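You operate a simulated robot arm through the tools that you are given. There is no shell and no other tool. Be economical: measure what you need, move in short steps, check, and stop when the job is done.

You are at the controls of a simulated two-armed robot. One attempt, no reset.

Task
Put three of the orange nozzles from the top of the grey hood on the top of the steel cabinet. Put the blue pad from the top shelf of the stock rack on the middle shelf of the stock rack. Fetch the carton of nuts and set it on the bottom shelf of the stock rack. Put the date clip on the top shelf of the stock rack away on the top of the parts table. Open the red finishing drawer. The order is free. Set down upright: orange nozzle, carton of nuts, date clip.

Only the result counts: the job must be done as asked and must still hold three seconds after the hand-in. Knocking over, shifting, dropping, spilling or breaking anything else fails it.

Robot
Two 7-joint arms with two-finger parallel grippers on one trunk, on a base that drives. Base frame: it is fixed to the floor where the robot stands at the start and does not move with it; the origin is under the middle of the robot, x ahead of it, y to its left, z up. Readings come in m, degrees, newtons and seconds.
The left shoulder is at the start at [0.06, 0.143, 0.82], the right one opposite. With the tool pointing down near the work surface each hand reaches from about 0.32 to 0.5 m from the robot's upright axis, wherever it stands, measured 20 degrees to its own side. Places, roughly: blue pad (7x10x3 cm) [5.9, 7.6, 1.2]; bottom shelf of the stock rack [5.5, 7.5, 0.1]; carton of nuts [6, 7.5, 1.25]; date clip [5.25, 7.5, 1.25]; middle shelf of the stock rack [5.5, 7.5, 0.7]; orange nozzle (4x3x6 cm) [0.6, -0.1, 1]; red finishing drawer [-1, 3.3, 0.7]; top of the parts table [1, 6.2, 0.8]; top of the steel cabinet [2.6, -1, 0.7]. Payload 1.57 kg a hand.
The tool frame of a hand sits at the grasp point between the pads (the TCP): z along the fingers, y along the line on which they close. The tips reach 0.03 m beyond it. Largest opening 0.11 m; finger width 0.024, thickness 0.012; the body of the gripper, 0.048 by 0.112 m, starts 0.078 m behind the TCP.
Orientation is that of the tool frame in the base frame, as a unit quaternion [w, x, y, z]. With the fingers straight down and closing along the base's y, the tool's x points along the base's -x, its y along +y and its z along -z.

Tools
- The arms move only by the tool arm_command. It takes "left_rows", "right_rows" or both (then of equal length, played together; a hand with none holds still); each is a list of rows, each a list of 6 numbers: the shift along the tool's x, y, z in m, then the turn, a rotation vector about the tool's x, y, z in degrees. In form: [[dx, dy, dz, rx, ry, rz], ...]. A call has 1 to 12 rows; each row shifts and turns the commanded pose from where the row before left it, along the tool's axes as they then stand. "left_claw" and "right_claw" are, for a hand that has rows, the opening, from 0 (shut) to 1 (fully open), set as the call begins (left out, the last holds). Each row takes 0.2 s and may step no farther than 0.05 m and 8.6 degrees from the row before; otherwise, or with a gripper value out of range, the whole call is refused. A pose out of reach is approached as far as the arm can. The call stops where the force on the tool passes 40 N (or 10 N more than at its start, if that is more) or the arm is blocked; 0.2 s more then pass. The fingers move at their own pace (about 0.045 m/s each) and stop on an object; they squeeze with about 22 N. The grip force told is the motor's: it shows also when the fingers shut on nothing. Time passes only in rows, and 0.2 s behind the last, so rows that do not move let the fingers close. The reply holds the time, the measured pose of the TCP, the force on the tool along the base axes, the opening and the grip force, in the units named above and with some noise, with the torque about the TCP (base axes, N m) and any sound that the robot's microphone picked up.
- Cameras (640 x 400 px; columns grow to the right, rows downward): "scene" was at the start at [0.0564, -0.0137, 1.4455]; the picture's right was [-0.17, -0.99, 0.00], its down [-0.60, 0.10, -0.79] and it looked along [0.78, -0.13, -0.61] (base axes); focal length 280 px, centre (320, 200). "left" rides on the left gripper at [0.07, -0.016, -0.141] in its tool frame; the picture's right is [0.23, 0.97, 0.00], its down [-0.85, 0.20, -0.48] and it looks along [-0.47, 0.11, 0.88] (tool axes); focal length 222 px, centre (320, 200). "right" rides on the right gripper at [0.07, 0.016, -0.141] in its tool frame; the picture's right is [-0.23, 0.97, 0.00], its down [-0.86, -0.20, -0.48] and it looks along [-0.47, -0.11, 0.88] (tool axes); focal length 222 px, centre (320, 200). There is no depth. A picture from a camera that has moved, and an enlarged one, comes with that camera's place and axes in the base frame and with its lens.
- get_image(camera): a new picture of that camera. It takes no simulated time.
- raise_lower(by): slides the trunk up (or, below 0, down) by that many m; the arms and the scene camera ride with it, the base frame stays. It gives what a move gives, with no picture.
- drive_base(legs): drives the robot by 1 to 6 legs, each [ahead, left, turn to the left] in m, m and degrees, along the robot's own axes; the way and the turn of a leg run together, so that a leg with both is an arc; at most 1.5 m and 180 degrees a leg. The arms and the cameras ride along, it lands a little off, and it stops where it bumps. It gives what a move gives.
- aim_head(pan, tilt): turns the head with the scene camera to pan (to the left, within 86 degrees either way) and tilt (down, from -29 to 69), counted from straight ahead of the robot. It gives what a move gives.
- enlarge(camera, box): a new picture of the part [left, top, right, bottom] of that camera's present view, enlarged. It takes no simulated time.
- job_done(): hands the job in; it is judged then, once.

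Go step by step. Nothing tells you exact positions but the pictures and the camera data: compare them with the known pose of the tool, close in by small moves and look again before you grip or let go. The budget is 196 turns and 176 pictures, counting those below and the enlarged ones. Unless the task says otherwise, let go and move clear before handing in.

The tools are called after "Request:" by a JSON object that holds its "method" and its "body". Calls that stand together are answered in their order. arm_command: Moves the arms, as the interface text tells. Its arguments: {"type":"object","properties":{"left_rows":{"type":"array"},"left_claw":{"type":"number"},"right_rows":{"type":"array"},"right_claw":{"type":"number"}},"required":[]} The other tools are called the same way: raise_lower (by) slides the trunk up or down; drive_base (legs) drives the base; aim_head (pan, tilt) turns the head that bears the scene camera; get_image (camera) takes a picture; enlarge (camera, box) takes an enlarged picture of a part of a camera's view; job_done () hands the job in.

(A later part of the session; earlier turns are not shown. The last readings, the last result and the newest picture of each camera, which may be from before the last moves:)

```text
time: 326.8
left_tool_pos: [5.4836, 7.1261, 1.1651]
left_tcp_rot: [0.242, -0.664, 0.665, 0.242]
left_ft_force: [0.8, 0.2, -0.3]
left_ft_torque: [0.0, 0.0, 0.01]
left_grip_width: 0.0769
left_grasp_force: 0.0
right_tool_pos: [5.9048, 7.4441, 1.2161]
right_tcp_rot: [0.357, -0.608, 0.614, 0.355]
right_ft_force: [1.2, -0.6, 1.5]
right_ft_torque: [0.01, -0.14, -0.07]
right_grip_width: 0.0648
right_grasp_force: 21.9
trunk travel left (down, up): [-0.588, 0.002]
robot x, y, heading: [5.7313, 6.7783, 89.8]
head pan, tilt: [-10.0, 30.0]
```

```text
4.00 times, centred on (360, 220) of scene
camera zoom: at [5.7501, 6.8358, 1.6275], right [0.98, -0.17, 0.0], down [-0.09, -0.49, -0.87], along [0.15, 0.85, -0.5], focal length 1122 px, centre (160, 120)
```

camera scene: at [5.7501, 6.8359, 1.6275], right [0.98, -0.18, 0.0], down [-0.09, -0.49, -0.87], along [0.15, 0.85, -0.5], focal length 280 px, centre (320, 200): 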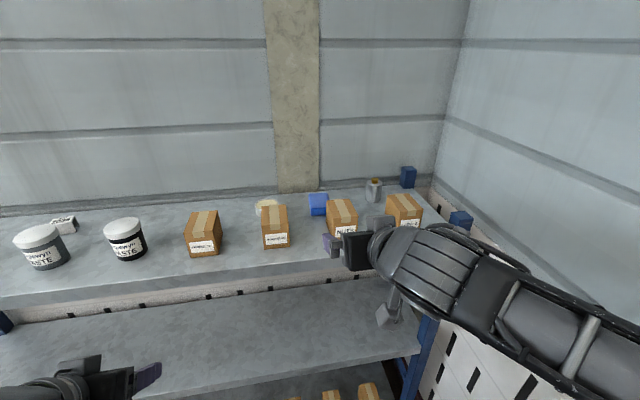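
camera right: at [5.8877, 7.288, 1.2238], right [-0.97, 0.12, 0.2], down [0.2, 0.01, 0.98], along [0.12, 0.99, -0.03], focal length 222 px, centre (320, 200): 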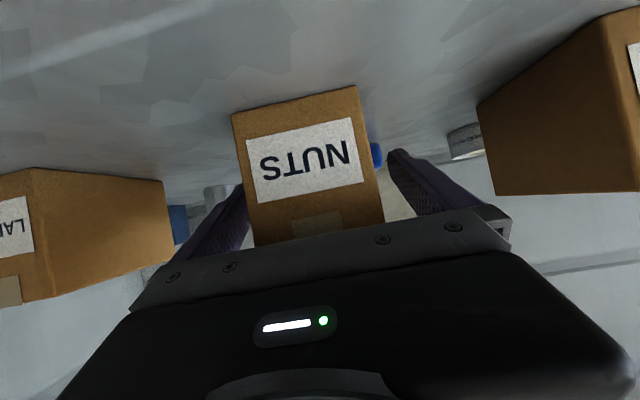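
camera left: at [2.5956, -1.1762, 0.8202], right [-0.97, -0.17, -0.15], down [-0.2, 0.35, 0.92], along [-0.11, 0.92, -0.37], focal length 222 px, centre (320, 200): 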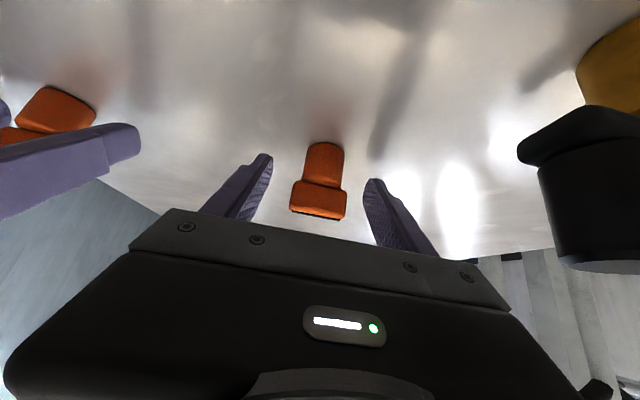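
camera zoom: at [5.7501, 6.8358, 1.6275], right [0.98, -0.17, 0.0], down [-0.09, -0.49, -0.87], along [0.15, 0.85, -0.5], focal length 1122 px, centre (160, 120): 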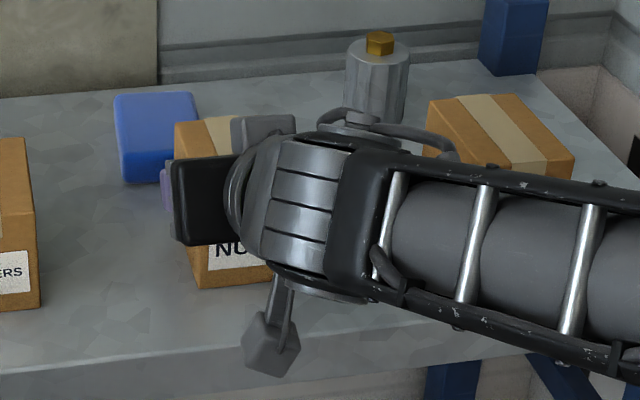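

The carton is firmly held (65 mm). I lift, withdraw, back off, and lower to view the bottom shelf.

Request:
{"method": "arm_command", "body": {"right_rows": [[-0.0346, 0, -0.02, 0, 0, 0], [-0.0346, 0, -0.02, 0, 0, 0], [0.025, 0, -0.0433, 0, 0, 0], [0.025, 0, -0.0433, 0, 0, 0], [0.025, 0, -0.0433, 0, 0, 0], [0.025, 0, -0.0433, 0, 0, 0], [0.025, 0, -0.0433, 0, 0, 0]]}}

Request:
{"method": "drive_base", "body": {"legs": [[-0.3, 0, 0], [0, 0.2, 0]]}}

Request:
{"method": "raise_lower", "body": {"by": -0.55}}

Request:
{"method": "aim_head", "body": {"pan": 0, "tilt": 40}}

Request:
{"method": "get_image", "body": {"camera": "scene"}}

Request:
{"method": "get_image", "body": {"camera": "right"}}

```text
time: 328.4
left_tool_pos: [5.4832, 7.1252, 1.1652]
left_tcp_rot: [-0.242, 0.664, -0.664, -0.243]
left_ft_force: [-0.6, 0.0, -0.4]
left_ft_torque: [-0.01, -0.03, -0.01]
left_grip_width: 0.0769
left_grasp_force: 0.0
right_tool_pos: [5.9051, 7.1931, 1.2953]
right_tcp_rot: [0.357, -0.608, 0.613, 0.356]
right_ft_force: [0.4, -0.6, -1.9]
right_ft_torque: [0.03, 0.01, -0.02]
right_grip_width: 0.0649
right_grasp_force: 21.6
trunk travel left (down, up): [-0.588, 0.002]
robot x, y, heading: [5.7303, 6.775, 90.0]
head pan, tilt: [-10.0, 30.0]
```

```text
time: 330.4
left_tool_pos: [5.482, 6.8326, 1.166]
left_tcp_rot: [0.242, -0.664, 0.665, 0.241]
left_ft_force: [-0.4, -0.2, 0.0]
left_ft_torque: [0.01, 0.03, -0.01]
left_grip_width: 0.0771
left_grasp_force: 0.1
right_tool_pos: [5.9046, 6.902, 1.2937]
right_tcp_rot: [0.356, -0.609, 0.614, 0.354]
right_ft_force: [-0.1, 0.6, -1.8]
right_ft_torque: [0.03, 0.02, 0.03]
right_grip_width: 0.0648
right_grasp_force: 22.0
trunk travel left (down, up): [-0.588, 0.002]
robot x, y, heading: [5.7325, 6.4809, 90.1]
head pan, tilt: [-10.0, 30.0]
stopped in leg 1: the robot was blocked; the commanded pose is now the measured one
```

```text
refused: -0.55 is not a number from -0.4 to 0.4
```

```text
time: 331.1
left_tool_pos: [5.4822, 6.8351, 1.1648]
left_tcp_rot: [-0.242, 0.665, -0.664, -0.242]
left_ft_force: [0.1, 0.0, 0.1]
left_ft_torque: [-0.01, 0.01, 0.01]
left_grip_width: 0.0769
left_grasp_force: 0.1
right_tool_pos: [5.9034, 6.9016, 1.2938]
right_tcp_rot: [0.357, -0.608, 0.614, 0.354]
right_ft_force: [-0.8, 0.4, -2.3]
right_ft_torque: [0.0, 0.01, -0.02]
right_grip_width: 0.065
right_grasp_force: 22.0
trunk travel left (down, up): [-0.588, 0.002]
robot x, y, heading: [5.7324, 6.4809, 89.7]
head pan, tilt: [0.0, 40.0]
```

```text
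100 pictures are left
camera scene: at [5.7345, 6.5395, 1.6122], right [1.0, 0.0, 0.0], down [0.0, -0.64, -0.77], along [0.0, 0.77, -0.64], focal length 280 px, centre (320, 200)
```

scene: 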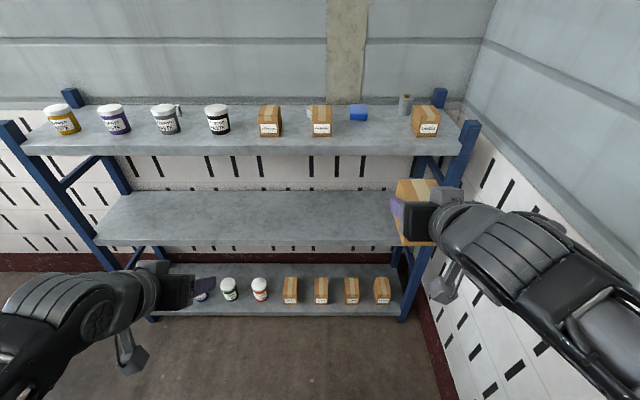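

```text
99 pictures are left
camera right: at [5.8865, 6.7446, 1.3023], right [-0.97, 0.12, 0.2], down [0.2, 0.01, 0.98], along [0.12, 0.99, -0.03], focal length 222 px, centre (320, 200)
```

right: 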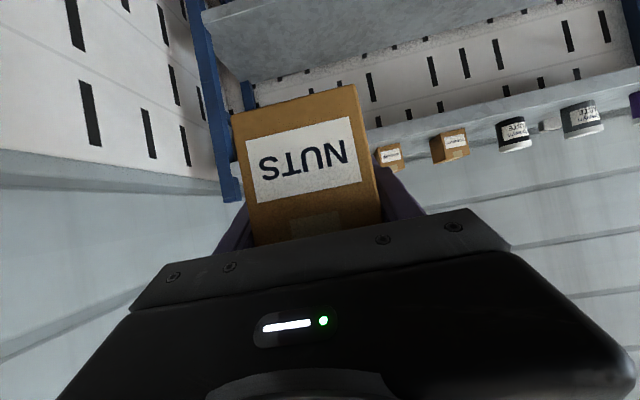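

The bottom shelf has a row of tubs and cartons along its front. I shift left (away from the cart) to view the rest of it and check the cart.

Request:
{"method": "drive_base", "body": {"legs": [[0.05, 0.4, 0]]}}

Request:
{"method": "get_image", "body": {"camera": "scene"}}

Request:
{"method": "aim_head", "body": {"pan": -86, "tilt": 40}}

Request:
{"method": "get_image", "body": {"camera": "scene"}}

```text
time: 333.6
left_tool_pos: [5.0826, 6.8848, 1.1655]
left_tcp_rot: [0.241, -0.664, 0.665, 0.241]
left_ft_force: [0.5, -0.8, 0.3]
left_ft_torque: [-0.01, -0.02, -0.04]
left_grip_width: 0.0768
left_grasp_force: 0.0
right_tool_pos: [5.5038, 6.9525, 1.2941]
right_tcp_rot: [0.356, -0.609, 0.614, 0.354]
right_ft_force: [-0.1, -0.6, -2.1]
right_ft_torque: [0.02, -0.02, -0.03]
right_grip_width: 0.0649
right_grasp_force: 22.1
trunk travel left (down, up): [-0.588, 0.002]
robot x, y, heading: [5.3334, 6.531, 90.1]
head pan, tilt: [0.0, 40.0]
```

```text
98 pictures are left
camera scene: at [5.3334, 6.5903, 1.6121], right [1.0, 0.0, 0.0], down [0.0, -0.64, -0.77], along [0.0, 0.77, -0.64], focal length 280 px, centre (320, 200)
```

scene: 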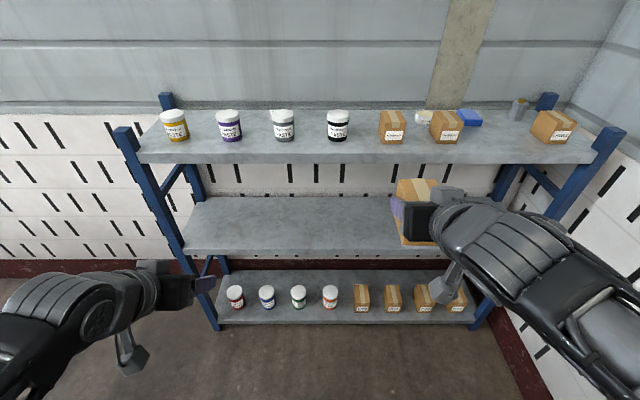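

```text
time: 335.2
left_tool_pos: [5.0828, 6.8856, 1.1659]
left_tcp_rot: [0.242, -0.664, 0.665, 0.241]
left_ft_force: [-0.3, 0.0, -0.5]
left_ft_torque: [-0.02, 0.01, 0.03]
left_grip_width: 0.077
left_grasp_force: 0.0
right_tool_pos: [5.5046, 6.9528, 1.2926]
right_tcp_rot: [0.356, -0.609, 0.614, 0.354]
right_ft_force: [-1.0, 0.8, -2.0]
right_ft_torque: [-0.02, 0.0, 0.03]
right_grip_width: 0.0648
right_grasp_force: 21.3
trunk travel left (down, up): [-0.588, 0.002]
robot x, y, heading: [5.3331, 6.5355, 89.9]
head pan, tilt: [-85.9, 40.0]
```

```text
97 pictures are left
camera scene: at [5.4191, 6.5111, 1.6121], right [0.07, -1.0, 0.0], down [-0.64, -0.05, -0.77], along [0.76, 0.05, -0.64], focal length 280 px, centre (320, 200)
```

scene: 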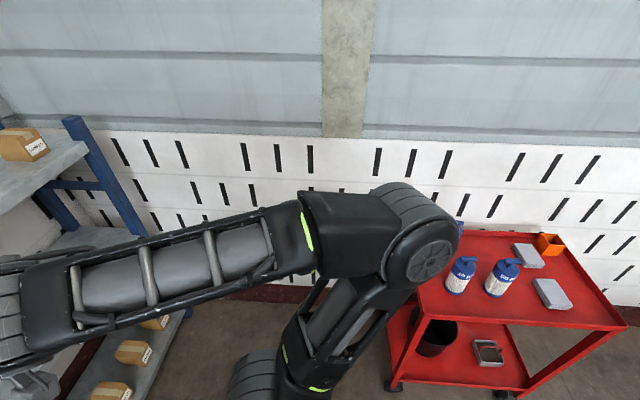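

The cart is fine. All eight slots on the bottom shelf's front are taken, but the back strip (y 7.53–7.68) is free; I'll set the carton behind the gap at x≈5.48, passing over the row. I lower the trunk.

Request:
{"method": "raise_lower", "body": {"by": -0.4}}

Request:
{"method": "raise_lower", "body": {"by": -0.18}}

Request:
{"method": "aim_head", "body": {"pan": 0, "tilt": 35}}

Request:
{"method": "get_image", "body": {"camera": "scene"}}

```text
time: 339.1
left_tool_pos: [5.0829, 6.886, 0.7645]
left_tcp_rot: [0.242, -0.664, 0.665, 0.242]
left_ft_force: [0.8, 0.5, 0.1]
left_ft_torque: [-0.02, -0.01, -0.02]
left_grip_width: 0.0773
left_grasp_force: 0.0
right_tool_pos: [5.5047, 6.9528, 0.8944]
right_tcp_rot: [0.356, -0.609, 0.615, 0.354]
right_ft_force: [0.9, 0.2, -2.0]
right_ft_torque: [-0.01, 0.0, 0.01]
right_grip_width: 0.0649
right_grasp_force: 21.9
trunk travel left (down, up): [-0.188, 0.402]
robot x, y, heading: [5.3332, 6.5334, 89.9]
head pan, tilt: [-85.9, 40.0]
```

```text
time: 341.1
left_tool_pos: [5.0831, 6.8862, 0.5851]
left_tcp_rot: [0.242, -0.664, 0.665, 0.241]
left_ft_force: [0.2, -0.2, -0.5]
left_ft_torque: [0.02, 0.02, -0.02]
left_grip_width: 0.077
left_grasp_force: 0.0
right_tool_pos: [5.5055, 6.9524, 0.7132]
right_tcp_rot: [0.356, -0.609, 0.614, 0.354]
right_ft_force: [0.0, 0.1, -2.6]
right_ft_torque: [0.01, -0.01, -0.02]
right_grip_width: 0.0649
right_grasp_force: 22.1
trunk travel left (down, up): [-0.008, 0.582]
robot x, y, heading: [5.333, 6.5403, 90.2]
head pan, tilt: [-85.9, 40.0]
```

```text
time: 342.7
left_tool_pos: [5.0834, 6.8839, 0.5849]
left_tcp_rot: [0.242, -0.664, 0.666, 0.24]
left_ft_force: [-0.5, -0.2, 0.4]
left_ft_torque: [0.05, -0.02, 0.0]
left_grip_width: 0.077
left_grasp_force: 0.0
right_tool_pos: [5.5055, 6.9536, 0.7153]
right_tcp_rot: [0.357, -0.608, 0.614, 0.354]
right_ft_force: [-0.5, 0.1, -3.4]
right_ft_torque: [0.0, 0.0, 0.0]
right_grip_width: 0.0648
right_grasp_force: 22.2
trunk travel left (down, up): [-0.008, 0.582]
robot x, y, heading: [5.33, 6.5333, 89.9]
head pan, tilt: [0.0, 35.0]
```

```text
96 pictures are left
camera scene: at [5.3345, 6.5931, 1.0397], right [1.0, 0.0, 0.0], down [0.0, -0.57, -0.82], along [0.0, 0.82, -0.57], focal length 280 px, centre (320, 200)
```

scene: 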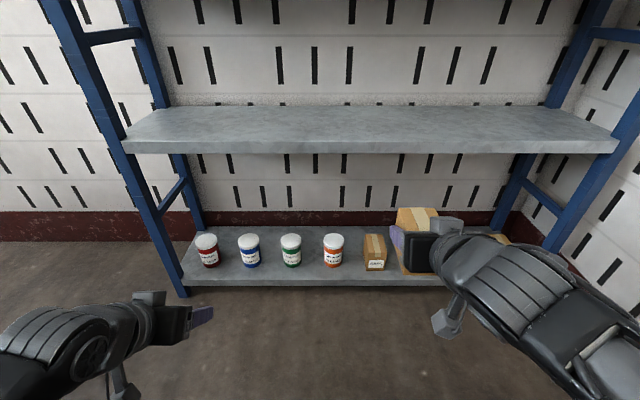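

The tubs on the bottom shelf are tall, so the carton must go in behind them from above — I need a steeper grasp. I'll set the carton on the empty middle shelf first and regrasp it from above.

Request:
{"method": "raise_lower", "body": {"by": 0.27}}

Request:
{"method": "drive_base", "body": {"legs": [[0.3, 0, 0]]}}

Request:
{"method": "arm_command", "body": {"right_rows": [[0.0116, 0, 0.0433, 0, 0, 0], [0.0116, 0, 0.0433, 0, 0, 0], [0.0116, 0, 0.0433, 0, 0, 0], [0.0116, 0, 0.0433, 0, 0, 0], [0.0116, 0, 0.0433, 0, 0, 0], [0.0116, 0, 0.0433, 0, 0, 0]]}}

Request:
{"method": "get_image", "body": {"camera": "right"}}

Request:
{"method": "get_image", "body": {"camera": "scene"}}

```text
time: 345.4
left_tool_pos: [5.0829, 6.8848, 0.8541]
left_tcp_rot: [0.241, -0.664, 0.665, 0.241]
left_ft_force: [0.6, -0.9, -0.6]
left_ft_torque: [-0.01, -0.02, 0.05]
left_grip_width: 0.0769
left_grasp_force: 0.0
right_tool_pos: [5.5047, 6.9527, 0.9831]
right_tcp_rot: [0.356, -0.608, 0.615, 0.354]
right_ft_force: [0.1, 0.8, -2.0]
right_ft_torque: [0.0, -0.02, 0.0]
right_grip_width: 0.0651
right_grasp_force: 22.1
trunk travel left (down, up): [-0.278, 0.312]
robot x, y, heading: [5.3359, 6.5365, 89.9]
head pan, tilt: [0.0, 35.0]
```

```text
time: 347.5
left_tool_pos: [5.0837, 7.1861, 0.8547]
left_tcp_rot: [0.241, -0.664, 0.666, 0.241]
left_ft_force: [-0.4, 0.6, -0.2]
left_ft_torque: [-0.01, 0.01, -0.01]
left_grip_width: 0.077
left_grasp_force: 0.0
right_tool_pos: [5.5048, 7.2529, 0.9839]
right_tcp_rot: [0.356, -0.608, 0.615, 0.355]
right_ft_force: [0.2, -0.3, -1.9]
right_ft_torque: [0.05, 0.01, 0.02]
right_grip_width: 0.065
right_grasp_force: 22.2
trunk travel left (down, up): [-0.278, 0.312]
robot x, y, heading: [5.3315, 6.8352, 89.9]
head pan, tilt: [0.0, 35.0]
```

```text
time: 348.9
left_tool_pos: [5.0846, 7.1872, 0.8553]
left_tcp_rot: [0.241, -0.664, 0.666, 0.241]
left_ft_force: [-0.4, -0.6, -0.4]
left_ft_torque: [0.02, -0.02, 0.02]
left_grip_width: 0.0771
left_grasp_force: 0.1
right_tool_pos: [5.5063, 7.4452, 0.7943]
right_tcp_rot: [0.356, -0.608, 0.615, 0.354]
right_ft_force: [0.8, 0.3, -1.8]
right_ft_torque: [0.01, 0.02, -0.01]
right_grip_width: 0.065
right_grasp_force: 22.0
trunk travel left (down, up): [-0.278, 0.312]
robot x, y, heading: [5.3351, 6.8316, 89.9]
head pan, tilt: [0.0, 35.0]
```

```text
95 pictures are left
camera right: at [5.4894, 7.2877, 0.8033], right [-0.97, 0.12, 0.2], down [0.2, 0.01, 0.98], along [0.12, 0.99, -0.03], focal length 222 px, centre (320, 200)
```

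right: 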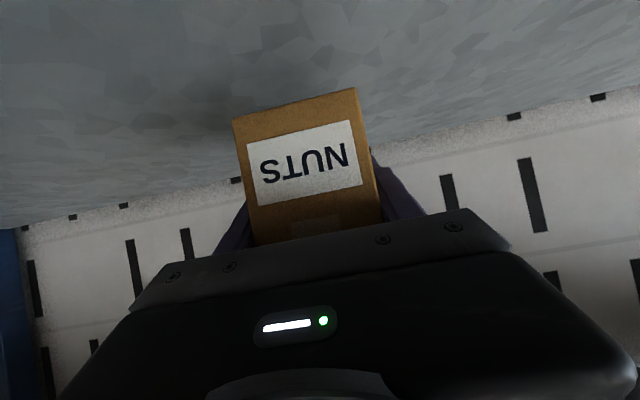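

```text
94 pictures are left
camera scene: at [5.3355, 6.8949, 1.3096], right [1.0, 0.0, 0.0], down [0.0, -0.57, -0.82], along [0.0, 0.82, -0.57], focal length 280 px, centre (320, 200)
```

scene: 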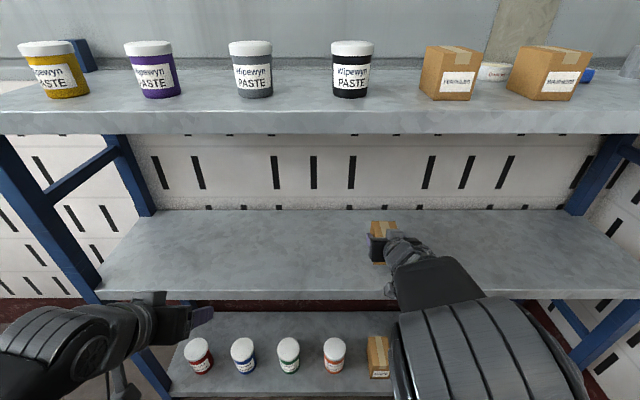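

I lower the carton onto the middle shelf.

Request:
{"method": "arm_command", "body": {"right_rows": [[0.0173, 0, 0.01, 0, 0, 0], [0.0173, 0, 0.01, 0, 0, 0], [0.0043, 0, 0.0025, 0, 0, 0]]}}

```text
time: 349.7
left_tool_pos: [5.084, 7.1871, 0.8554]
left_tcp_rot: [0.243, -0.663, 0.666, 0.241]
left_ft_force: [0.8, 0.2, 0.2]
left_ft_torque: [-0.02, 0.0, 0.0]
left_grip_width: 0.0767
left_grasp_force: 0.0
right_tool_pos: [5.5082, 7.4466, 0.7527]
right_tcp_rot: [0.358, -0.607, 0.613, 0.357]
right_ft_force: [2.3, 2.5, 24.5]
right_ft_torque: [-0.22, -0.29, -0.02]
right_grip_width: 0.0648
right_grasp_force: 22.2
trunk travel left (down, up): [-0.278, 0.312]
robot x, y, heading: [5.3324, 6.8373, 89.8]
head pan, tilt: [0.0, 35.0]
```

Request:
{"method": "arm_command", "body": {"right_rows": [[-0.004, 0, -0.0023, 0, 0, 0], [0, 0, 0, 0, 0, 0]]}}

Request:
{"method": "arm_command", "body": {"right_rows": [[0, 0, 0, 0, 0, 0], [0, 0, 0, 0, 0, 0], [0, 0, 0, 0, 0, 0]], "right_claw": 1}}

Request:
{"method": "get_image", "body": {"camera": "right"}}

```text
time: 350.3
left_tool_pos: [5.0828, 7.1868, 0.8541]
left_tcp_rot: [0.242, -0.664, 0.665, 0.242]
left_ft_force: [-0.8, -0.2, -0.9]
left_ft_torque: [0.01, 0.02, 0.01]
left_grip_width: 0.0772
left_grasp_force: 0.1
right_tool_pos: [5.5074, 7.4441, 0.7534]
right_tcp_rot: [0.357, -0.608, 0.615, 0.353]
right_ft_force: [-1.7, 0.4, 2.9]
right_ft_torque: [0.25, 0.08, 0.06]
right_grip_width: 0.0649
right_grasp_force: 21.9
trunk travel left (down, up): [-0.278, 0.312]
robot x, y, heading: [5.3321, 6.8383, 89.9]
head pan, tilt: [0.0, 35.0]
```

```text
time: 351.1
left_tool_pos: [5.0845, 7.1874, 0.8558]
left_tcp_rot: [0.241, -0.664, 0.665, 0.241]
left_ft_force: [-0.4, -0.2, 0.4]
left_ft_torque: [0.0, 0.0, 0.01]
left_grip_width: 0.0769
left_grasp_force: 0.0
right_tool_pos: [5.5078, 7.4451, 0.7541]
right_tcp_rot: [0.357, -0.608, 0.615, 0.353]
right_ft_force: [0.2, -0.1, -0.3]
right_ft_torque: [-0.03, 0.01, 0.0]
right_grip_width: 0.1097
right_grasp_force: 0.0
trunk travel left (down, up): [-0.278, 0.312]
robot x, y, heading: [5.3319, 6.8348, 89.7]
head pan, tilt: [0.0, 35.0]
```

```text
93 pictures are left
camera right: at [5.4897, 7.2871, 0.763], right [-0.97, 0.12, 0.2], down [0.2, 0.01, 0.98], along [0.12, 0.99, -0.03], focal length 222 px, centre (320, 200)
```

right: 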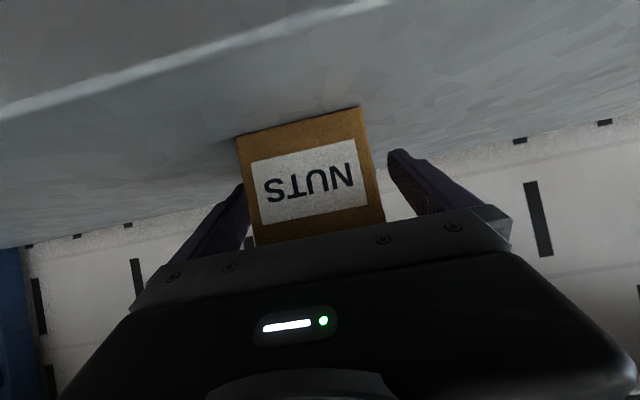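

The carton stands on the middle shelf. I retreat, steepen the hand to 20° from vertical, come nearer and regrasp from above.

Request:
{"method": "arm_command", "body": {"right_rows": [[0, 0, -0.043, 0, 0, 0], [0, 0, -0.043, 0, 0, 0], [0, 0, -0.043, 0, 0, 0], [0, 0, 0, 0, 8, 0], [0, 0, 0, 0, 8, 0], [0, 0, 0, 0, 8, 0], [0, 0, 0, 0, 8, 0], [0, 0, 0, 0, 8, 0]]}}

Request:
{"method": "drive_base", "body": {"legs": [[0.1, 0, 0]]}}

Request:
{"method": "get_image", "body": {"camera": "right"}}

Request:
{"method": "get_image", "body": {"camera": "scene"}}

```text
time: 352.9
left_tool_pos: [5.0834, 7.1869, 0.8552]
left_tcp_rot: [0.242, -0.663, 0.666, 0.241]
left_ft_force: [0.1, -0.2, 0.3]
left_ft_torque: [-0.05, -0.02, 0.03]
left_grip_width: 0.0773
left_grasp_force: 0.1
right_tool_pos: [5.5075, 7.3324, 0.8185]
right_tcp_rot: [0.124, -0.692, 0.7, 0.124]
right_ft_force: [-0.8, -0.1, 0.4]
right_ft_torque: [-0.02, -0.03, -0.01]
right_grip_width: 0.11
right_grasp_force: 0.1
trunk travel left (down, up): [-0.278, 0.312]
robot x, y, heading: [5.3304, 6.8348, 89.6]
head pan, tilt: [0.0, 35.0]
```

```text
time: 354.0
left_tool_pos: [5.0853, 7.2868, 0.8556]
left_tcp_rot: [0.242, -0.664, 0.665, 0.241]
left_ft_force: [0.0, 0.2, -0.2]
left_ft_torque: [0.01, 0.0, 0.0]
left_grip_width: 0.077
left_grasp_force: 0.1
right_tool_pos: [5.5067, 7.432, 0.8182]
right_tcp_rot: [0.124, -0.692, 0.7, 0.125]
right_ft_force: [0.4, -0.8, 0.4]
right_ft_torque: [0.0, 0.01, 0.0]
right_grip_width: 0.1099
right_grasp_force: 0.0
trunk travel left (down, up): [-0.278, 0.312]
robot x, y, heading: [5.3381, 6.9319, 89.8]
head pan, tilt: [0.0, 35.0]
```

```text
92 pictures are left
camera right: at [5.4893, 7.318, 0.9255], right [-0.97, 0.22, 0.08], down [0.21, 0.63, 0.75], along [0.12, 0.74, -0.66], focal length 222 px, centre (320, 200)
```

right: 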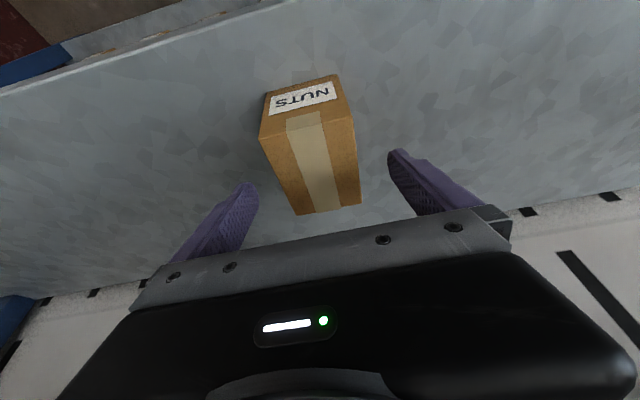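

```text
91 pictures are left
camera scene: at [5.3354, 6.9943, 1.3097], right [1.0, 0.0, 0.0], down [0.0, -0.57, -0.82], along [0.0, 0.82, -0.57], focal length 280 px, centre (320, 200)
```

scene: 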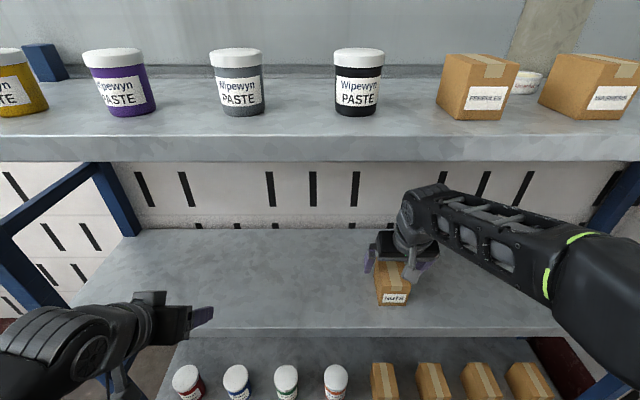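

Request:
{"method": "arm_command", "body": {"right_rows": [[0.0049, -0.0025, 0.0355, 0, 0, 0], [0.0049, -0.0025, 0.0355, 0, 0, 0], [0, 0, 0, 0, 0, 0]]}}

Request:
{"method": "arm_command", "body": {"right_rows": [[0, 0, 0, 0, 0, 0], [0, 0, 0, 0, 0, 0], [0, 0, 0, 0, 0, 0], [0, 0, 0, 0, 0, 0]], "right_claw": 0}}

Request:
{"method": "get_image", "body": {"camera": "right"}}

```text
time: 354.9
left_tool_pos: [5.0844, 7.2832, 0.8568]
left_tcp_rot: [0.244, -0.663, 0.665, 0.242]
left_ft_force: [-0.4, 0.0, 0.0]
left_ft_torque: [-0.06, 0.04, -0.03]
left_grip_width: 0.0772
left_grasp_force: 0.0
right_tool_pos: [5.5131, 7.4473, 0.7522]
right_tcp_rot: [0.128, -0.692, 0.7, 0.127]
right_ft_force: [-0.7, -17.1, 28.8]
right_ft_torque: [-0.61, -1.5, -0.99]
right_grip_width: 0.1101
right_grasp_force: 0.1
trunk travel left (down, up): [-0.278, 0.312]
robot x, y, heading: [5.3355, 6.9325, 89.7]
head pan, tilt: [0.0, 35.0]
stopped in row 3 (right hand): the force on the tool passed its limit (the readings are from after the stop); the commanded pose is now the measured one
```

```text
time: 355.4
left_tool_pos: [5.0851, 7.2851, 0.8564]
left_tcp_rot: [0.244, -0.661, 0.667, 0.242]
left_ft_force: [0.1, 0.6, -0.6]
left_ft_torque: [0.0, -0.01, -0.01]
left_grip_width: 0.0771
left_grasp_force: 0.1
right_tool_pos: [5.5169, 7.4484, 0.7527]
right_tcp_rot: [0.129, -0.691, 0.7, 0.127]
right_ft_force: [8.7, -9.5, 21.4]
right_ft_torque: [-0.49, -2.02, -0.77]
right_grip_width: 0.0835
right_grasp_force: 13.7
trunk travel left (down, up): [-0.278, 0.312]
robot x, y, heading: [5.3353, 6.9343, 89.5]
head pan, tilt: [0.0, 35.0]
stopped in row 2 (right hand): the force on the tool passed its limit (the readings are from after the stop); the commanded pose is now the measured one
```

```text
90 pictures are left
camera right: at [5.4973, 7.3326, 0.8586], right [-0.97, 0.23, 0.08], down [0.21, 0.63, 0.75], along [0.12, 0.75, -0.65], focal length 222 px, centre (320, 200)
```

right: 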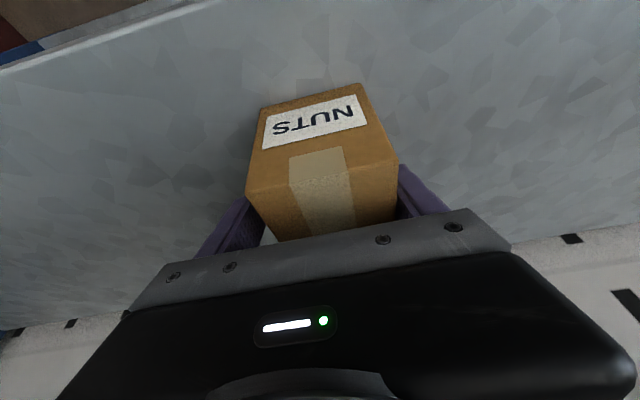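

A fingertip rests on the shelf; I raise the hand 1 cm and close again.

Request:
{"method": "arm_command", "body": {"right_rows": [[-0.0034, 0, -0.0094, 0, 0, 0], [0, 0, 0, 0, 0, 0], [0, 0, 0, 0, 0, 0], [0, 0, 0, 0, 0, 0]], "right_claw": 0}}

Request:
{"method": "get_image", "body": {"camera": "right"}}

Request:
{"method": "enlarge", "body": {"camera": "scene", "box": [310, 200, 470, 330]}}

```text
time: 356.4
left_tool_pos: [5.0858, 7.2868, 0.855]
left_tcp_rot: [0.243, -0.662, 0.667, 0.241]
left_ft_force: [-0.5, -0.5, -1.0]
left_ft_torque: [0.0, 0.01, -0.05]
left_grip_width: 0.0772
left_grasp_force: 0.0
right_tool_pos: [5.5141, 7.4503, 0.7606]
right_tcp_rot: [0.127, -0.691, 0.701, 0.126]
right_ft_force: [-0.1, -0.1, -2.7]
right_ft_torque: [0.03, 0.05, 0.01]
right_grip_width: 0.0648
right_grasp_force: 22.0
trunk travel left (down, up): [-0.278, 0.312]
robot x, y, heading: [5.3352, 6.9338, 89.9]
head pan, tilt: [0.0, 35.0]
```

```text
89 pictures are left
camera right: at [5.4962, 7.3342, 0.8667], right [-0.97, 0.23, 0.08], down [0.21, 0.63, 0.75], along [0.12, 0.74, -0.66], focal length 222 px, centre (320, 200)
```

right: 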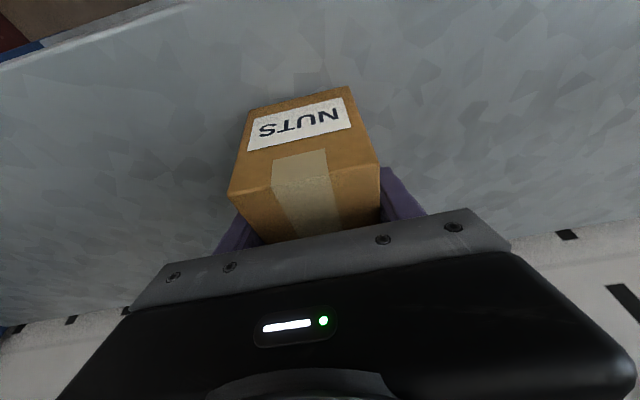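

```text
3.08 times, centred on (390, 265) of scene
camera zoom: at [5.3355, 6.9935, 1.3097], right [1.0, 0.0, 0.0], down [0.0, -0.57, -0.82], along [0.0, 0.82, -0.57], focal length 863 px, centre (105, 0)
```

zoom: 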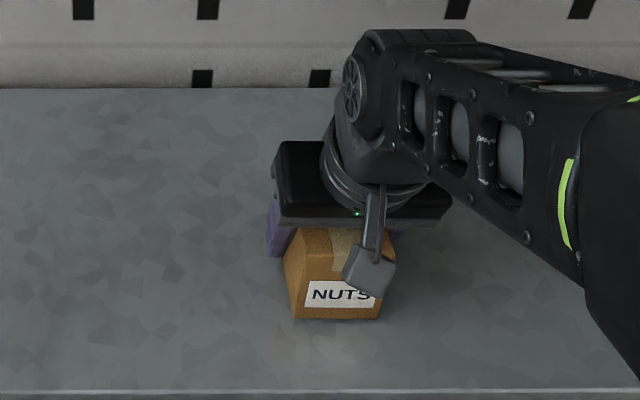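

The carton is regrasped from above. I lift slightly, back out, drop the trunk, and line up behind the gap between tubs 3 and 4 (x≈5.315).

Request:
{"method": "arm_command", "body": {"right_rows": [[-0.0068, 0, -0.0188, 0, 0, 0], [-0.0068, 0, -0.0188, 0, 0, 0]]}}

Request:
{"method": "drive_base", "body": {"legs": [[-0.3, 0, 0], [0, 0.1, 0]]}}

Request:
{"method": "raise_lower", "body": {"by": -0.275}}

Request:
{"method": "arm_command", "body": {"right_rows": [[-0.0115, 0.02, 0.046, 0, 0, 0], [-0.0115, 0.02, 0.045, 0, 0, 0], [-0.0115, 0.02, 0.045, 0, 0, 0], [-0.0115, 0.02, 0.045, 0, 0, 0], [-0.0115, 0.02, 0.045, 0, 0, 0]]}}

Request:
{"method": "get_image", "body": {"camera": "scene"}}

Request:
{"method": "get_image", "body": {"camera": "right"}}

```text
time: 357.0
left_tool_pos: [5.0852, 7.285, 0.8547]
left_tcp_rot: [0.242, -0.663, 0.666, 0.242]
left_ft_force: [0.2, 0.2, 0.0]
left_ft_torque: [0.03, -0.01, 0.03]
left_grip_width: 0.0772
left_grasp_force: 0.1
right_tool_pos: [5.5148, 7.449, 0.8001]
right_tcp_rot: [0.126, -0.692, 0.699, 0.126]
right_ft_force: [-0.1, 0.1, -1.7]
right_ft_torque: [0.03, 0.02, 0.01]
right_grip_width: 0.065
right_grasp_force: 21.6
trunk travel left (down, up): [-0.278, 0.312]
robot x, y, heading: [5.3343, 6.9366, 89.4]
head pan, tilt: [0.0, 35.0]
```

```text
time: 359.8
left_tool_pos: [4.9824, 6.9857, 0.8552]
left_tcp_rot: [0.242, -0.663, 0.666, 0.242]
left_ft_force: [-0.2, -0.4, 1.1]
left_ft_torque: [-0.01, -0.01, -0.01]
left_grip_width: 0.077
left_grasp_force: 0.1
right_tool_pos: [5.4119, 7.1484, 0.7991]
right_tcp_rot: [0.127, -0.691, 0.7, 0.126]
right_ft_force: [0.4, -0.4, -1.3]
right_ft_torque: [0.02, -0.03, -0.01]
right_grip_width: 0.0648
right_grasp_force: 22.5
trunk travel left (down, up): [-0.278, 0.312]
robot x, y, heading: [5.2312, 6.6353, 89.6]
head pan, tilt: [0.0, 35.0]
```

```text
time: 362.6
left_tool_pos: [4.9836, 6.9859, 0.5799]
left_tcp_rot: [0.242, -0.663, 0.666, 0.242]
left_ft_force: [0.4, -0.1, 0.1]
left_ft_torque: [0.02, -0.01, -0.01]
left_grip_width: 0.0769
left_grasp_force: 0.0
right_tool_pos: [5.4135, 7.1486, 0.5244]
right_tcp_rot: [0.127, -0.691, 0.7, 0.126]
right_ft_force: [0.8, 0.0, -2.3]
right_ft_torque: [0.0, -0.02, 0.01]
right_grip_width: 0.0648
right_grasp_force: 21.9
trunk travel left (down, up): [-0.003, 0.587]
robot x, y, heading: [5.2326, 6.6329, 89.6]
head pan, tilt: [0.0, 35.0]
```

```text
refused: row 1 steps farther than a row can; nothing moved
```

```text
87 pictures are left
camera scene: at [5.2336, 6.6929, 1.0347], right [1.0, 0.0, 0.0], down [0.0, -0.57, -0.82], along [0.0, 0.82, -0.57], focal length 280 px, centre (320, 200)
```

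scene: 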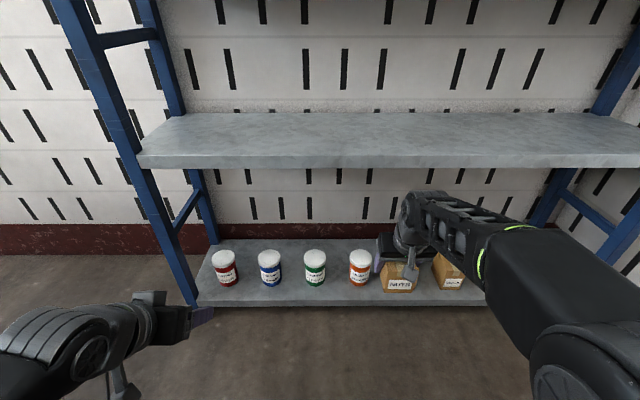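

```text
86 pictures are left
camera right: at [5.3946, 7.0332, 0.6318], right [-0.97, 0.23, 0.08], down [0.21, 0.63, 0.75], along [0.12, 0.74, -0.66], focal length 222 px, centre (320, 200)
```

right: 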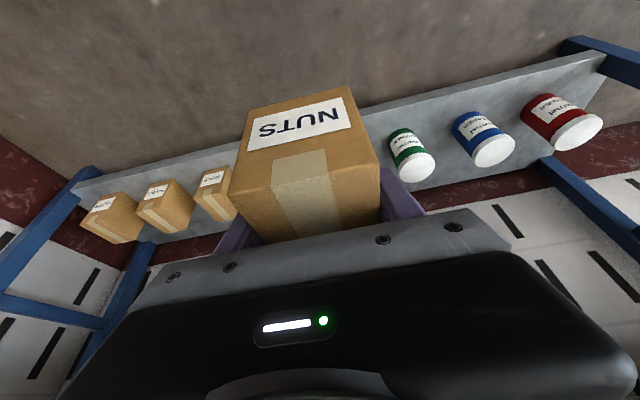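

Request:
{"method": "arm_command", "body": {"right_rows": [[-0.0048, 0.016, 0.0355, 0, 0, 0], [-0.0048, 0.016, 0.0355, 0, 0, 0], [-0.0048, 0.016, 0.0355, 0, 0, 0], [-0.0048, 0.016, 0.0355, 0, 0, 0], [-0.0048, 0.016, 0.0355, 0, 0, 0], [-0.0048, 0.016, 0.0355, 0, 0, 0]]}}

Request:
{"method": "get_image", "body": {"camera": "scene"}}

Request:
{"method": "get_image", "body": {"camera": "right"}}

```text
time: 364.0
left_tool_pos: [4.9829, 6.9861, 0.5802]
left_tcp_rot: [0.243, -0.663, 0.666, 0.241]
left_ft_force: [-0.2, -0.5, -0.3]
left_ft_torque: [0.01, -0.02, 0.0]
left_grip_width: 0.0767
left_grasp_force: 0.0
right_tool_pos: [5.318, 7.2535, 0.3352]
right_tcp_rot: [0.127, -0.691, 0.7, 0.126]
right_ft_force: [-0.6, -0.2, -1.2]
right_ft_torque: [0.04, 0.03, 0.0]
right_grip_width: 0.0651
right_grasp_force: 22.3
trunk travel left (down, up): [-0.003, 0.587]
robot x, y, heading: [5.2348, 6.6356, 89.7]
head pan, tilt: [0.0, 35.0]
```

```text
85 pictures are left
camera scene: at [5.2336, 6.6928, 1.0347], right [1.0, 0.0, 0.0], down [0.0, -0.57, -0.82], along [0.0, 0.82, -0.57], focal length 280 px, centre (320, 200)
```

scene: 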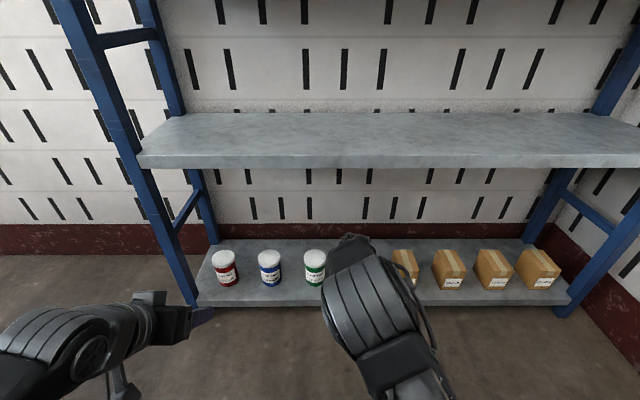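

```text
84 pictures are left
camera right: at [5.3006, 7.137, 0.4421], right [-0.97, 0.23, 0.08], down [0.21, 0.63, 0.75], along [0.12, 0.74, -0.66], focal length 222 px, centre (320, 200)
```

right: 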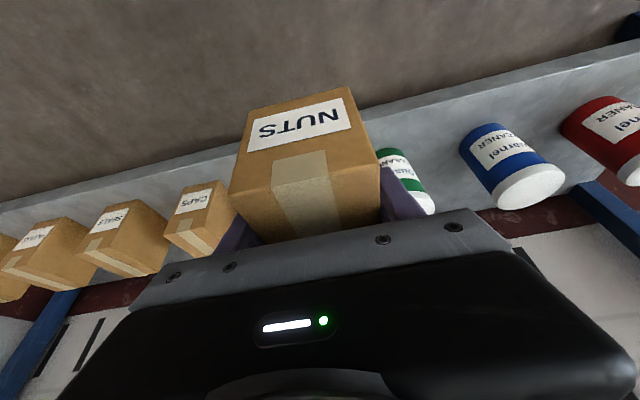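

Carton bottom (≈0.29) clears the tubs (≈0.24). I drive in over the row.

Request:
{"method": "drive_base", "body": {"legs": [[0.34, 0, 0.3]]}}

Request:
{"method": "get_image", "body": {"camera": "right"}}

Request:
{"method": "aim_head", "body": {"pan": 0, "tilt": 60}}

Request:
{"method": "get_image", "body": {"camera": "scene"}}

```text
time: 365.9
left_tool_pos: [4.9867, 7.2639, 0.581]
left_tcp_rot: [0.242, -0.661, 0.668, 0.24]
left_ft_force: [-0.3, 0.5, 0.1]
left_ft_torque: [-0.03, 0.02, -0.03]
left_grip_width: 0.0771
left_grasp_force: 0.1
right_tool_pos: [5.3189, 7.5072, 0.3161]
right_tcp_rot: [0.112, -0.694, 0.703, 0.107]
right_ft_force: [0.7, 0.7, -1.8]
right_ft_torque: [0.05, -0.03, -0.02]
right_grip_width: 0.0648
right_grasp_force: 21.8
trunk travel left (down, up): [-0.003, 0.587]
robot x, y, heading: [5.2318, 6.9112, 89.6]
head pan, tilt: [0.0, 35.0]
stopped in leg 1: the robot was blocked; the commanded pose is now the measured one
```

```text
83 pictures are left
camera right: at [5.3003, 7.3969, 0.4286], right [-0.97, 0.23, 0.06], down [0.2, 0.67, 0.72], along [0.12, 0.71, -0.69], focal length 222 px, centre (320, 200)
```

right: 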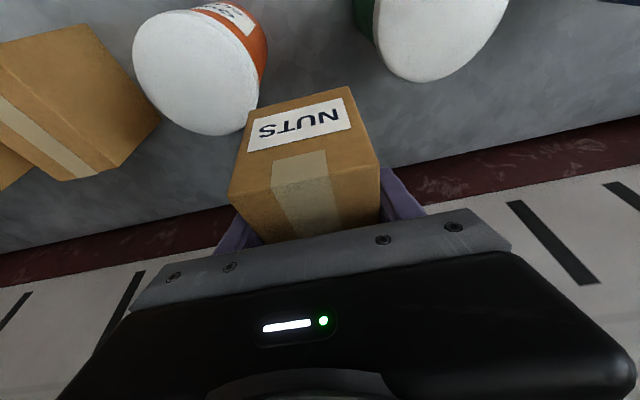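

```text
time: 366.8
left_tool_pos: [4.9853, 7.2632, 0.5799]
left_tcp_rot: [0.242, -0.662, 0.667, 0.241]
left_ft_force: [-0.1, -0.2, 0.0]
left_ft_torque: [0.03, -0.02, -0.02]
left_grip_width: 0.077
left_grasp_force: 0.0
right_tool_pos: [5.3181, 7.5083, 0.3166]
right_tcp_rot: [0.114, -0.694, 0.702, 0.108]
right_ft_force: [-0.6, 0.6, -3.3]
right_ft_torque: [0.01, 0.0, 0.0]
right_grip_width: 0.0647
right_grasp_force: 21.4
trunk travel left (down, up): [-0.003, 0.587]
robot x, y, heading: [5.2326, 6.9096, 89.8]
head pan, tilt: [0.0, 60.0]
```

```text
82 pictures are left
camera scene: at [5.2355, 6.9483, 1.0002], right [1.0, -0.01, 0.0], down [-0.01, -0.87, -0.5], along [0.0, 0.5, -0.87], focal length 280 px, centre (320, 200)
```

scene: 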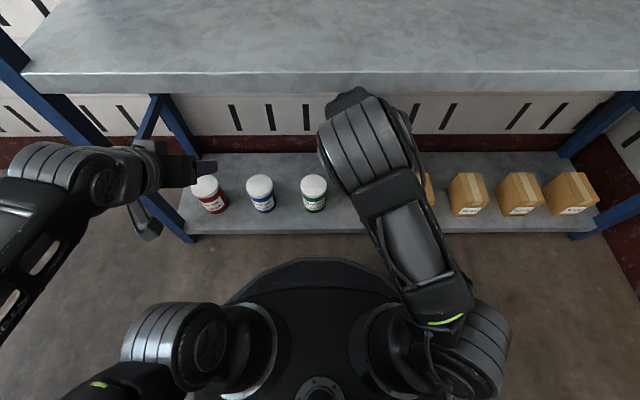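

The wrist joint met the middle shelf's edge. The carton is already past most of the tubs; I lower 3 cm (bottom ≈0.24, still above the lids), centre in the gap, and continue gently.

Request:
{"method": "arm_command", "body": {"right_rows": [[0.0043, 0.0065, 0.0133, 0, -1.1, 0], [0.0043, 0.0065, 0.0133, 0, -1.1, 0], [-0.0188, 0, 0.0068, 0, 0, 0], [-0.0188, 0, 0.0068, 0, 0, 0]]}}

Request:
{"method": "get_image", "body": {"camera": "right"}}

Request:
{"method": "get_image", "body": {"camera": "scene"}}

```text
time: 367.8
left_tool_pos: [4.9849, 7.264, 0.5803]
left_tcp_rot: [0.242, -0.662, 0.667, 0.241]
left_ft_force: [0.2, -0.3, -0.4]
left_ft_torque: [-0.02, -0.01, 0.0]
left_grip_width: 0.077
left_grasp_force: 0.0
right_tool_pos: [5.306, 7.5505, 0.2911]
right_tcp_rot: [0.126, -0.692, 0.7, 0.122]
right_ft_force: [0.2, -0.7, -1.8]
right_ft_torque: [0.0, 0.01, -0.01]
right_grip_width: 0.0648
right_grasp_force: 21.7
trunk travel left (down, up): [-0.003, 0.587]
robot x, y, heading: [5.23, 6.9107, 89.9]
head pan, tilt: [0.0, 60.0]
```

```text
81 pictures are left
camera right: at [5.2874, 7.4352, 0.398], right [-0.97, 0.23, 0.07], down [0.2, 0.63, 0.75], along [0.12, 0.74, -0.66], focal length 222 px, centre (320, 200)
```

right: 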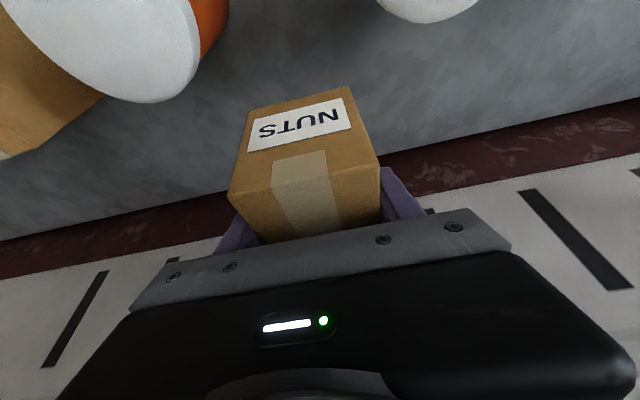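

```text
80 pictures are left
camera scene: at [5.2349, 6.9476, 1.0004], right [1.0, -0.01, 0.0], down [-0.01, -0.87, -0.5], along [0.0, 0.5, -0.87], focal length 280 px, centre (320, 200)
```

scene: 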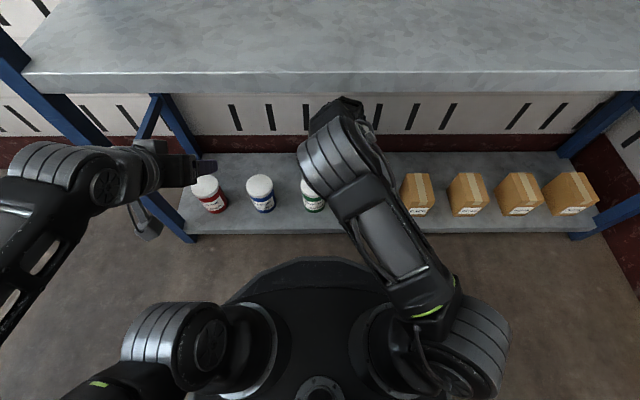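

Clear now. I go 3 cm further back and lower in behind the tubs.

Request:
{"method": "arm_command", "body": {"right_rows": [[-0.0282, 0.001, 0.0103, 0, 0, 0], [0.0115, 0, 0.0317, 0, 0, 0], [0.0115, 0, 0.0317, 0, 0, 0], [0.0085, 0, 0.0235, 0, 0, 0]]}}

Request:
{"method": "get_image", "body": {"camera": "right"}}

```text
time: 368.8
left_tool_pos: [4.9857, 7.2623, 0.5799]
left_tcp_rot: [0.242, -0.662, 0.668, 0.24]
left_ft_force: [-0.3, -0.2, -0.3]
left_ft_torque: [-0.02, 0.01, 0.0]
left_grip_width: 0.0772
left_grasp_force: 0.0
right_tool_pos: [5.2974, 7.5424, 0.2219]
right_tcp_rot: [0.129, -0.692, 0.7, 0.122]
right_ft_force: [-0.5, 0.2, -2.0]
right_ft_torque: [0.01, -0.02, -0.02]
right_grip_width: 0.0648
right_grasp_force: 21.8
right hand out of reach, approached as far as the arm can: row 2, 3, 4
trunk travel left (down, up): [-0.003, 0.587]
robot x, y, heading: [5.2326, 6.9098, 89.5]
head pan, tilt: [0.0, 60.0]
```

```text
79 pictures are left
camera right: at [5.2789, 7.4278, 0.3297], right [-0.97, 0.23, 0.07], down [0.2, 0.63, 0.75], along [0.12, 0.74, -0.66], focal length 222 px, centre (320, 200)
```

right: 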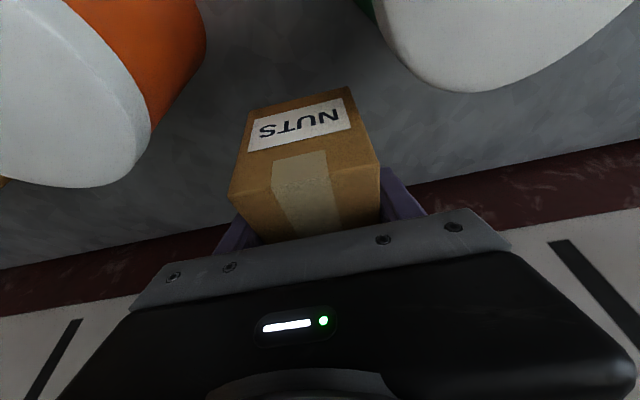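

The arm is at its reach; I drive the base 5 cm forward, then lower on.

Request:
{"method": "drive_base", "body": {"legs": [[0.055, 0, 0]]}}

Request:
{"method": "arm_command", "body": {"right_rows": [[0.0068, -0.003, 0.0188, 0, 0, 0], [0.0068, -0.003, 0.0188, 0, 0, 0], [0.0068, 0, 0.0188, 0, 0, 0]]}}

Request:
{"method": "get_image", "body": {"camera": "right"}}

```text
time: 369.8
left_tool_pos: [4.9867, 7.318, 0.5799]
left_tcp_rot: [0.242, -0.662, 0.668, 0.24]
left_ft_force: [-0.1, 0.0, 0.1]
left_ft_torque: [0.0, 0.02, 0.02]
left_grip_width: 0.0772
left_grasp_force: 0.0
right_tool_pos: [5.2971, 7.5993, 0.2227]
right_tcp_rot: [0.128, -0.692, 0.7, 0.122]
right_ft_force: [0.7, 0.2, -1.7]
right_ft_torque: [0.04, 0.01, 0.02]
right_grip_width: 0.0649
right_grasp_force: 22.7
trunk travel left (down, up): [-0.003, 0.587]
robot x, y, heading: [5.237, 6.9652, 89.4]
head pan, tilt: [0.0, 60.0]
```

```text
time: 370.6
left_tool_pos: [4.9857, 7.318, 0.581]
left_tcp_rot: [0.241, -0.662, 0.667, 0.241]
left_ft_force: [0.5, -0.1, 0.3]
left_ft_torque: [0.01, 0.01, -0.02]
left_grip_width: 0.0772
left_grasp_force: 0.1
right_tool_pos: [5.2972, 7.5705, 0.1877]
right_tcp_rot: [0.128, -0.692, 0.7, 0.123]
right_ft_force: [-0.1, -0.4, -1.2]
right_ft_torque: [0.03, 0.02, 0.02]
right_grip_width: 0.0647
right_grasp_force: 22.2
right hand out of reach, approached as far as the arm can: row 1, 2, 3
trunk travel left (down, up): [-0.003, 0.587]
robot x, y, heading: [5.2319, 6.9664, 89.7]
head pan, tilt: [0.0, 60.0]
```

```text
78 pictures are left
camera right: at [5.2781, 7.4548, 0.2948], right [-0.97, 0.23, 0.07], down [0.2, 0.63, 0.75], along [0.12, 0.74, -0.66], focal length 222 px, centre (320, 200)
```

right: 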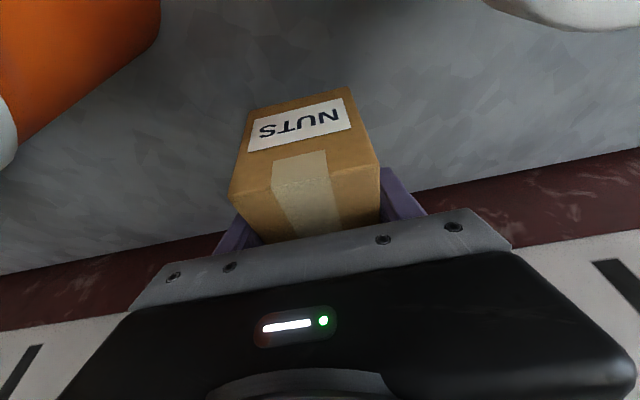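

Still reach-limited. I lower the left hand clear of the middle shelf edge and move the base 4 cm further.

Request:
{"method": "arm_command", "body": {"left_rows": [[0.032, 0, 0.038, 0, 0, 0], [0.032, 0, 0.038, 0, 0, 0], [0.032, 0, 0.038, 0, 0, 0]]}}

Request:
{"method": "drive_base", "body": {"legs": [[0.04, 0, 0]]}}

Request:
{"method": "arm_command", "body": {"right_rows": [[0, 0, 0, 0, 0, 0]]}}

```text
time: 371.4
left_tool_pos: [4.9584, 7.3902, 0.4941]
left_tcp_rot: [0.242, -0.662, 0.668, 0.239]
left_ft_force: [-0.1, -0.7, 1.0]
left_ft_torque: [0.03, -0.02, 0.01]
left_grip_width: 0.0768
left_grasp_force: 0.2
left hand out of reach, approached as far as the arm can: row 1, 2, 3
right_tool_pos: [5.2971, 7.5705, 0.1886]
right_tcp_rot: [0.127, -0.692, 0.7, 0.122]
right_ft_force: [0.0, 0.3, -1.6]
right_ft_torque: [0.04, 0.03, 0.03]
right_grip_width: 0.0647
right_grasp_force: 22.1
trunk travel left (down, up): [-0.003, 0.587]
robot x, y, heading: [5.234, 6.966, 89.7]
head pan, tilt: [0.0, 60.0]
```

```text
time: 372.2
left_tool_pos: [4.9579, 7.4294, 0.494]
left_tcp_rot: [0.241, -0.662, 0.668, 0.24]
left_ft_force: [0.0, -0.3, 0.8]
left_ft_torque: [0.04, 0.01, 0.03]
left_grip_width: 0.077
left_grasp_force: 0.1
right_tool_pos: [5.2968, 7.6102, 0.188]
right_tcp_rot: [0.129, -0.692, 0.7, 0.123]
right_ft_force: [-0.8, -1.1, -1.7]
right_ft_torque: [0.05, 0.0, -0.01]
right_grip_width: 0.065
right_grasp_force: 22.5
trunk travel left (down, up): [-0.003, 0.587]
robot x, y, heading: [5.2356, 7.0071, 89.9]
head pan, tilt: [0.0, 60.0]
```

```text
time: 372.6
left_tool_pos: [4.9591, 7.4309, 0.494]
left_tcp_rot: [0.241, -0.662, 0.668, 0.24]
left_ft_force: [-0.7, -0.1, 0.6]
left_ft_torque: [-0.03, -0.03, -0.01]
left_grip_width: 0.0771
left_grasp_force: 0.1
right_tool_pos: [5.2968, 7.6096, 0.1879]
right_tcp_rot: [0.129, -0.692, 0.7, 0.122]
right_ft_force: [0.2, -1.0, -1.7]
right_ft_torque: [0.02, -0.02, -0.02]
right_grip_width: 0.0646
right_grasp_force: 22.0
trunk travel left (down, up): [-0.003, 0.587]
robot x, y, heading: [5.2334, 7.003, 89.6]
head pan, tilt: [0.0, 60.0]
```

Request:
{"method": "arm_command", "body": {"right_rows": [[0.0055, 0, 0.015, 0, 0, 0], [0.0055, 0, 0.015, 0, 0, 0]]}}

Request:
{"method": "get_image", "body": {"camera": "right"}}

```text
time: 373.2
left_tool_pos: [4.959, 7.43, 0.4943]
left_tcp_rot: [0.242, -0.661, 0.668, 0.239]
left_ft_force: [0.0, 0.6, 0.0]
left_ft_torque: [0.03, -0.01, -0.02]
left_grip_width: 0.077
left_grasp_force: 0.1
right_tool_pos: [5.2943, 7.5958, 0.1719]
right_tcp_rot: [0.129, -0.692, 0.7, 0.123]
right_ft_force: [0.7, 0.2, -3.1]
right_ft_torque: [0.03, -0.01, -0.02]
right_grip_width: 0.065
right_grasp_force: 21.8
right hand out of reach, approached as far as the arm can: row 1, 2
trunk travel left (down, up): [-0.003, 0.587]
robot x, y, heading: [5.2341, 7.0077, 89.6]
head pan, tilt: [0.0, 60.0]
```

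```text
77 pictures are left
camera right: at [5.2745, 7.4801, 0.2785], right [-0.97, 0.22, 0.07], down [0.2, 0.63, 0.75], along [0.12, 0.74, -0.66], focal length 222 px, centre (320, 200)
```

right: 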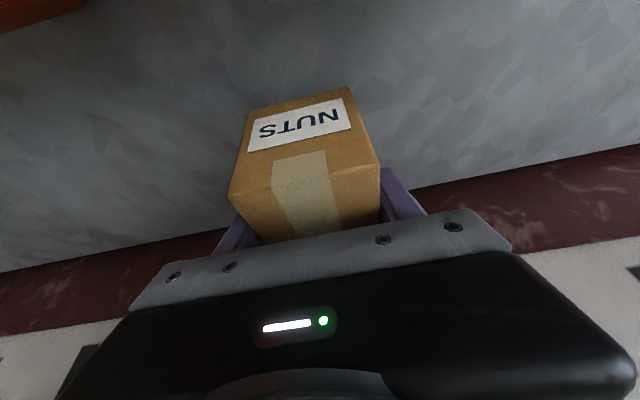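

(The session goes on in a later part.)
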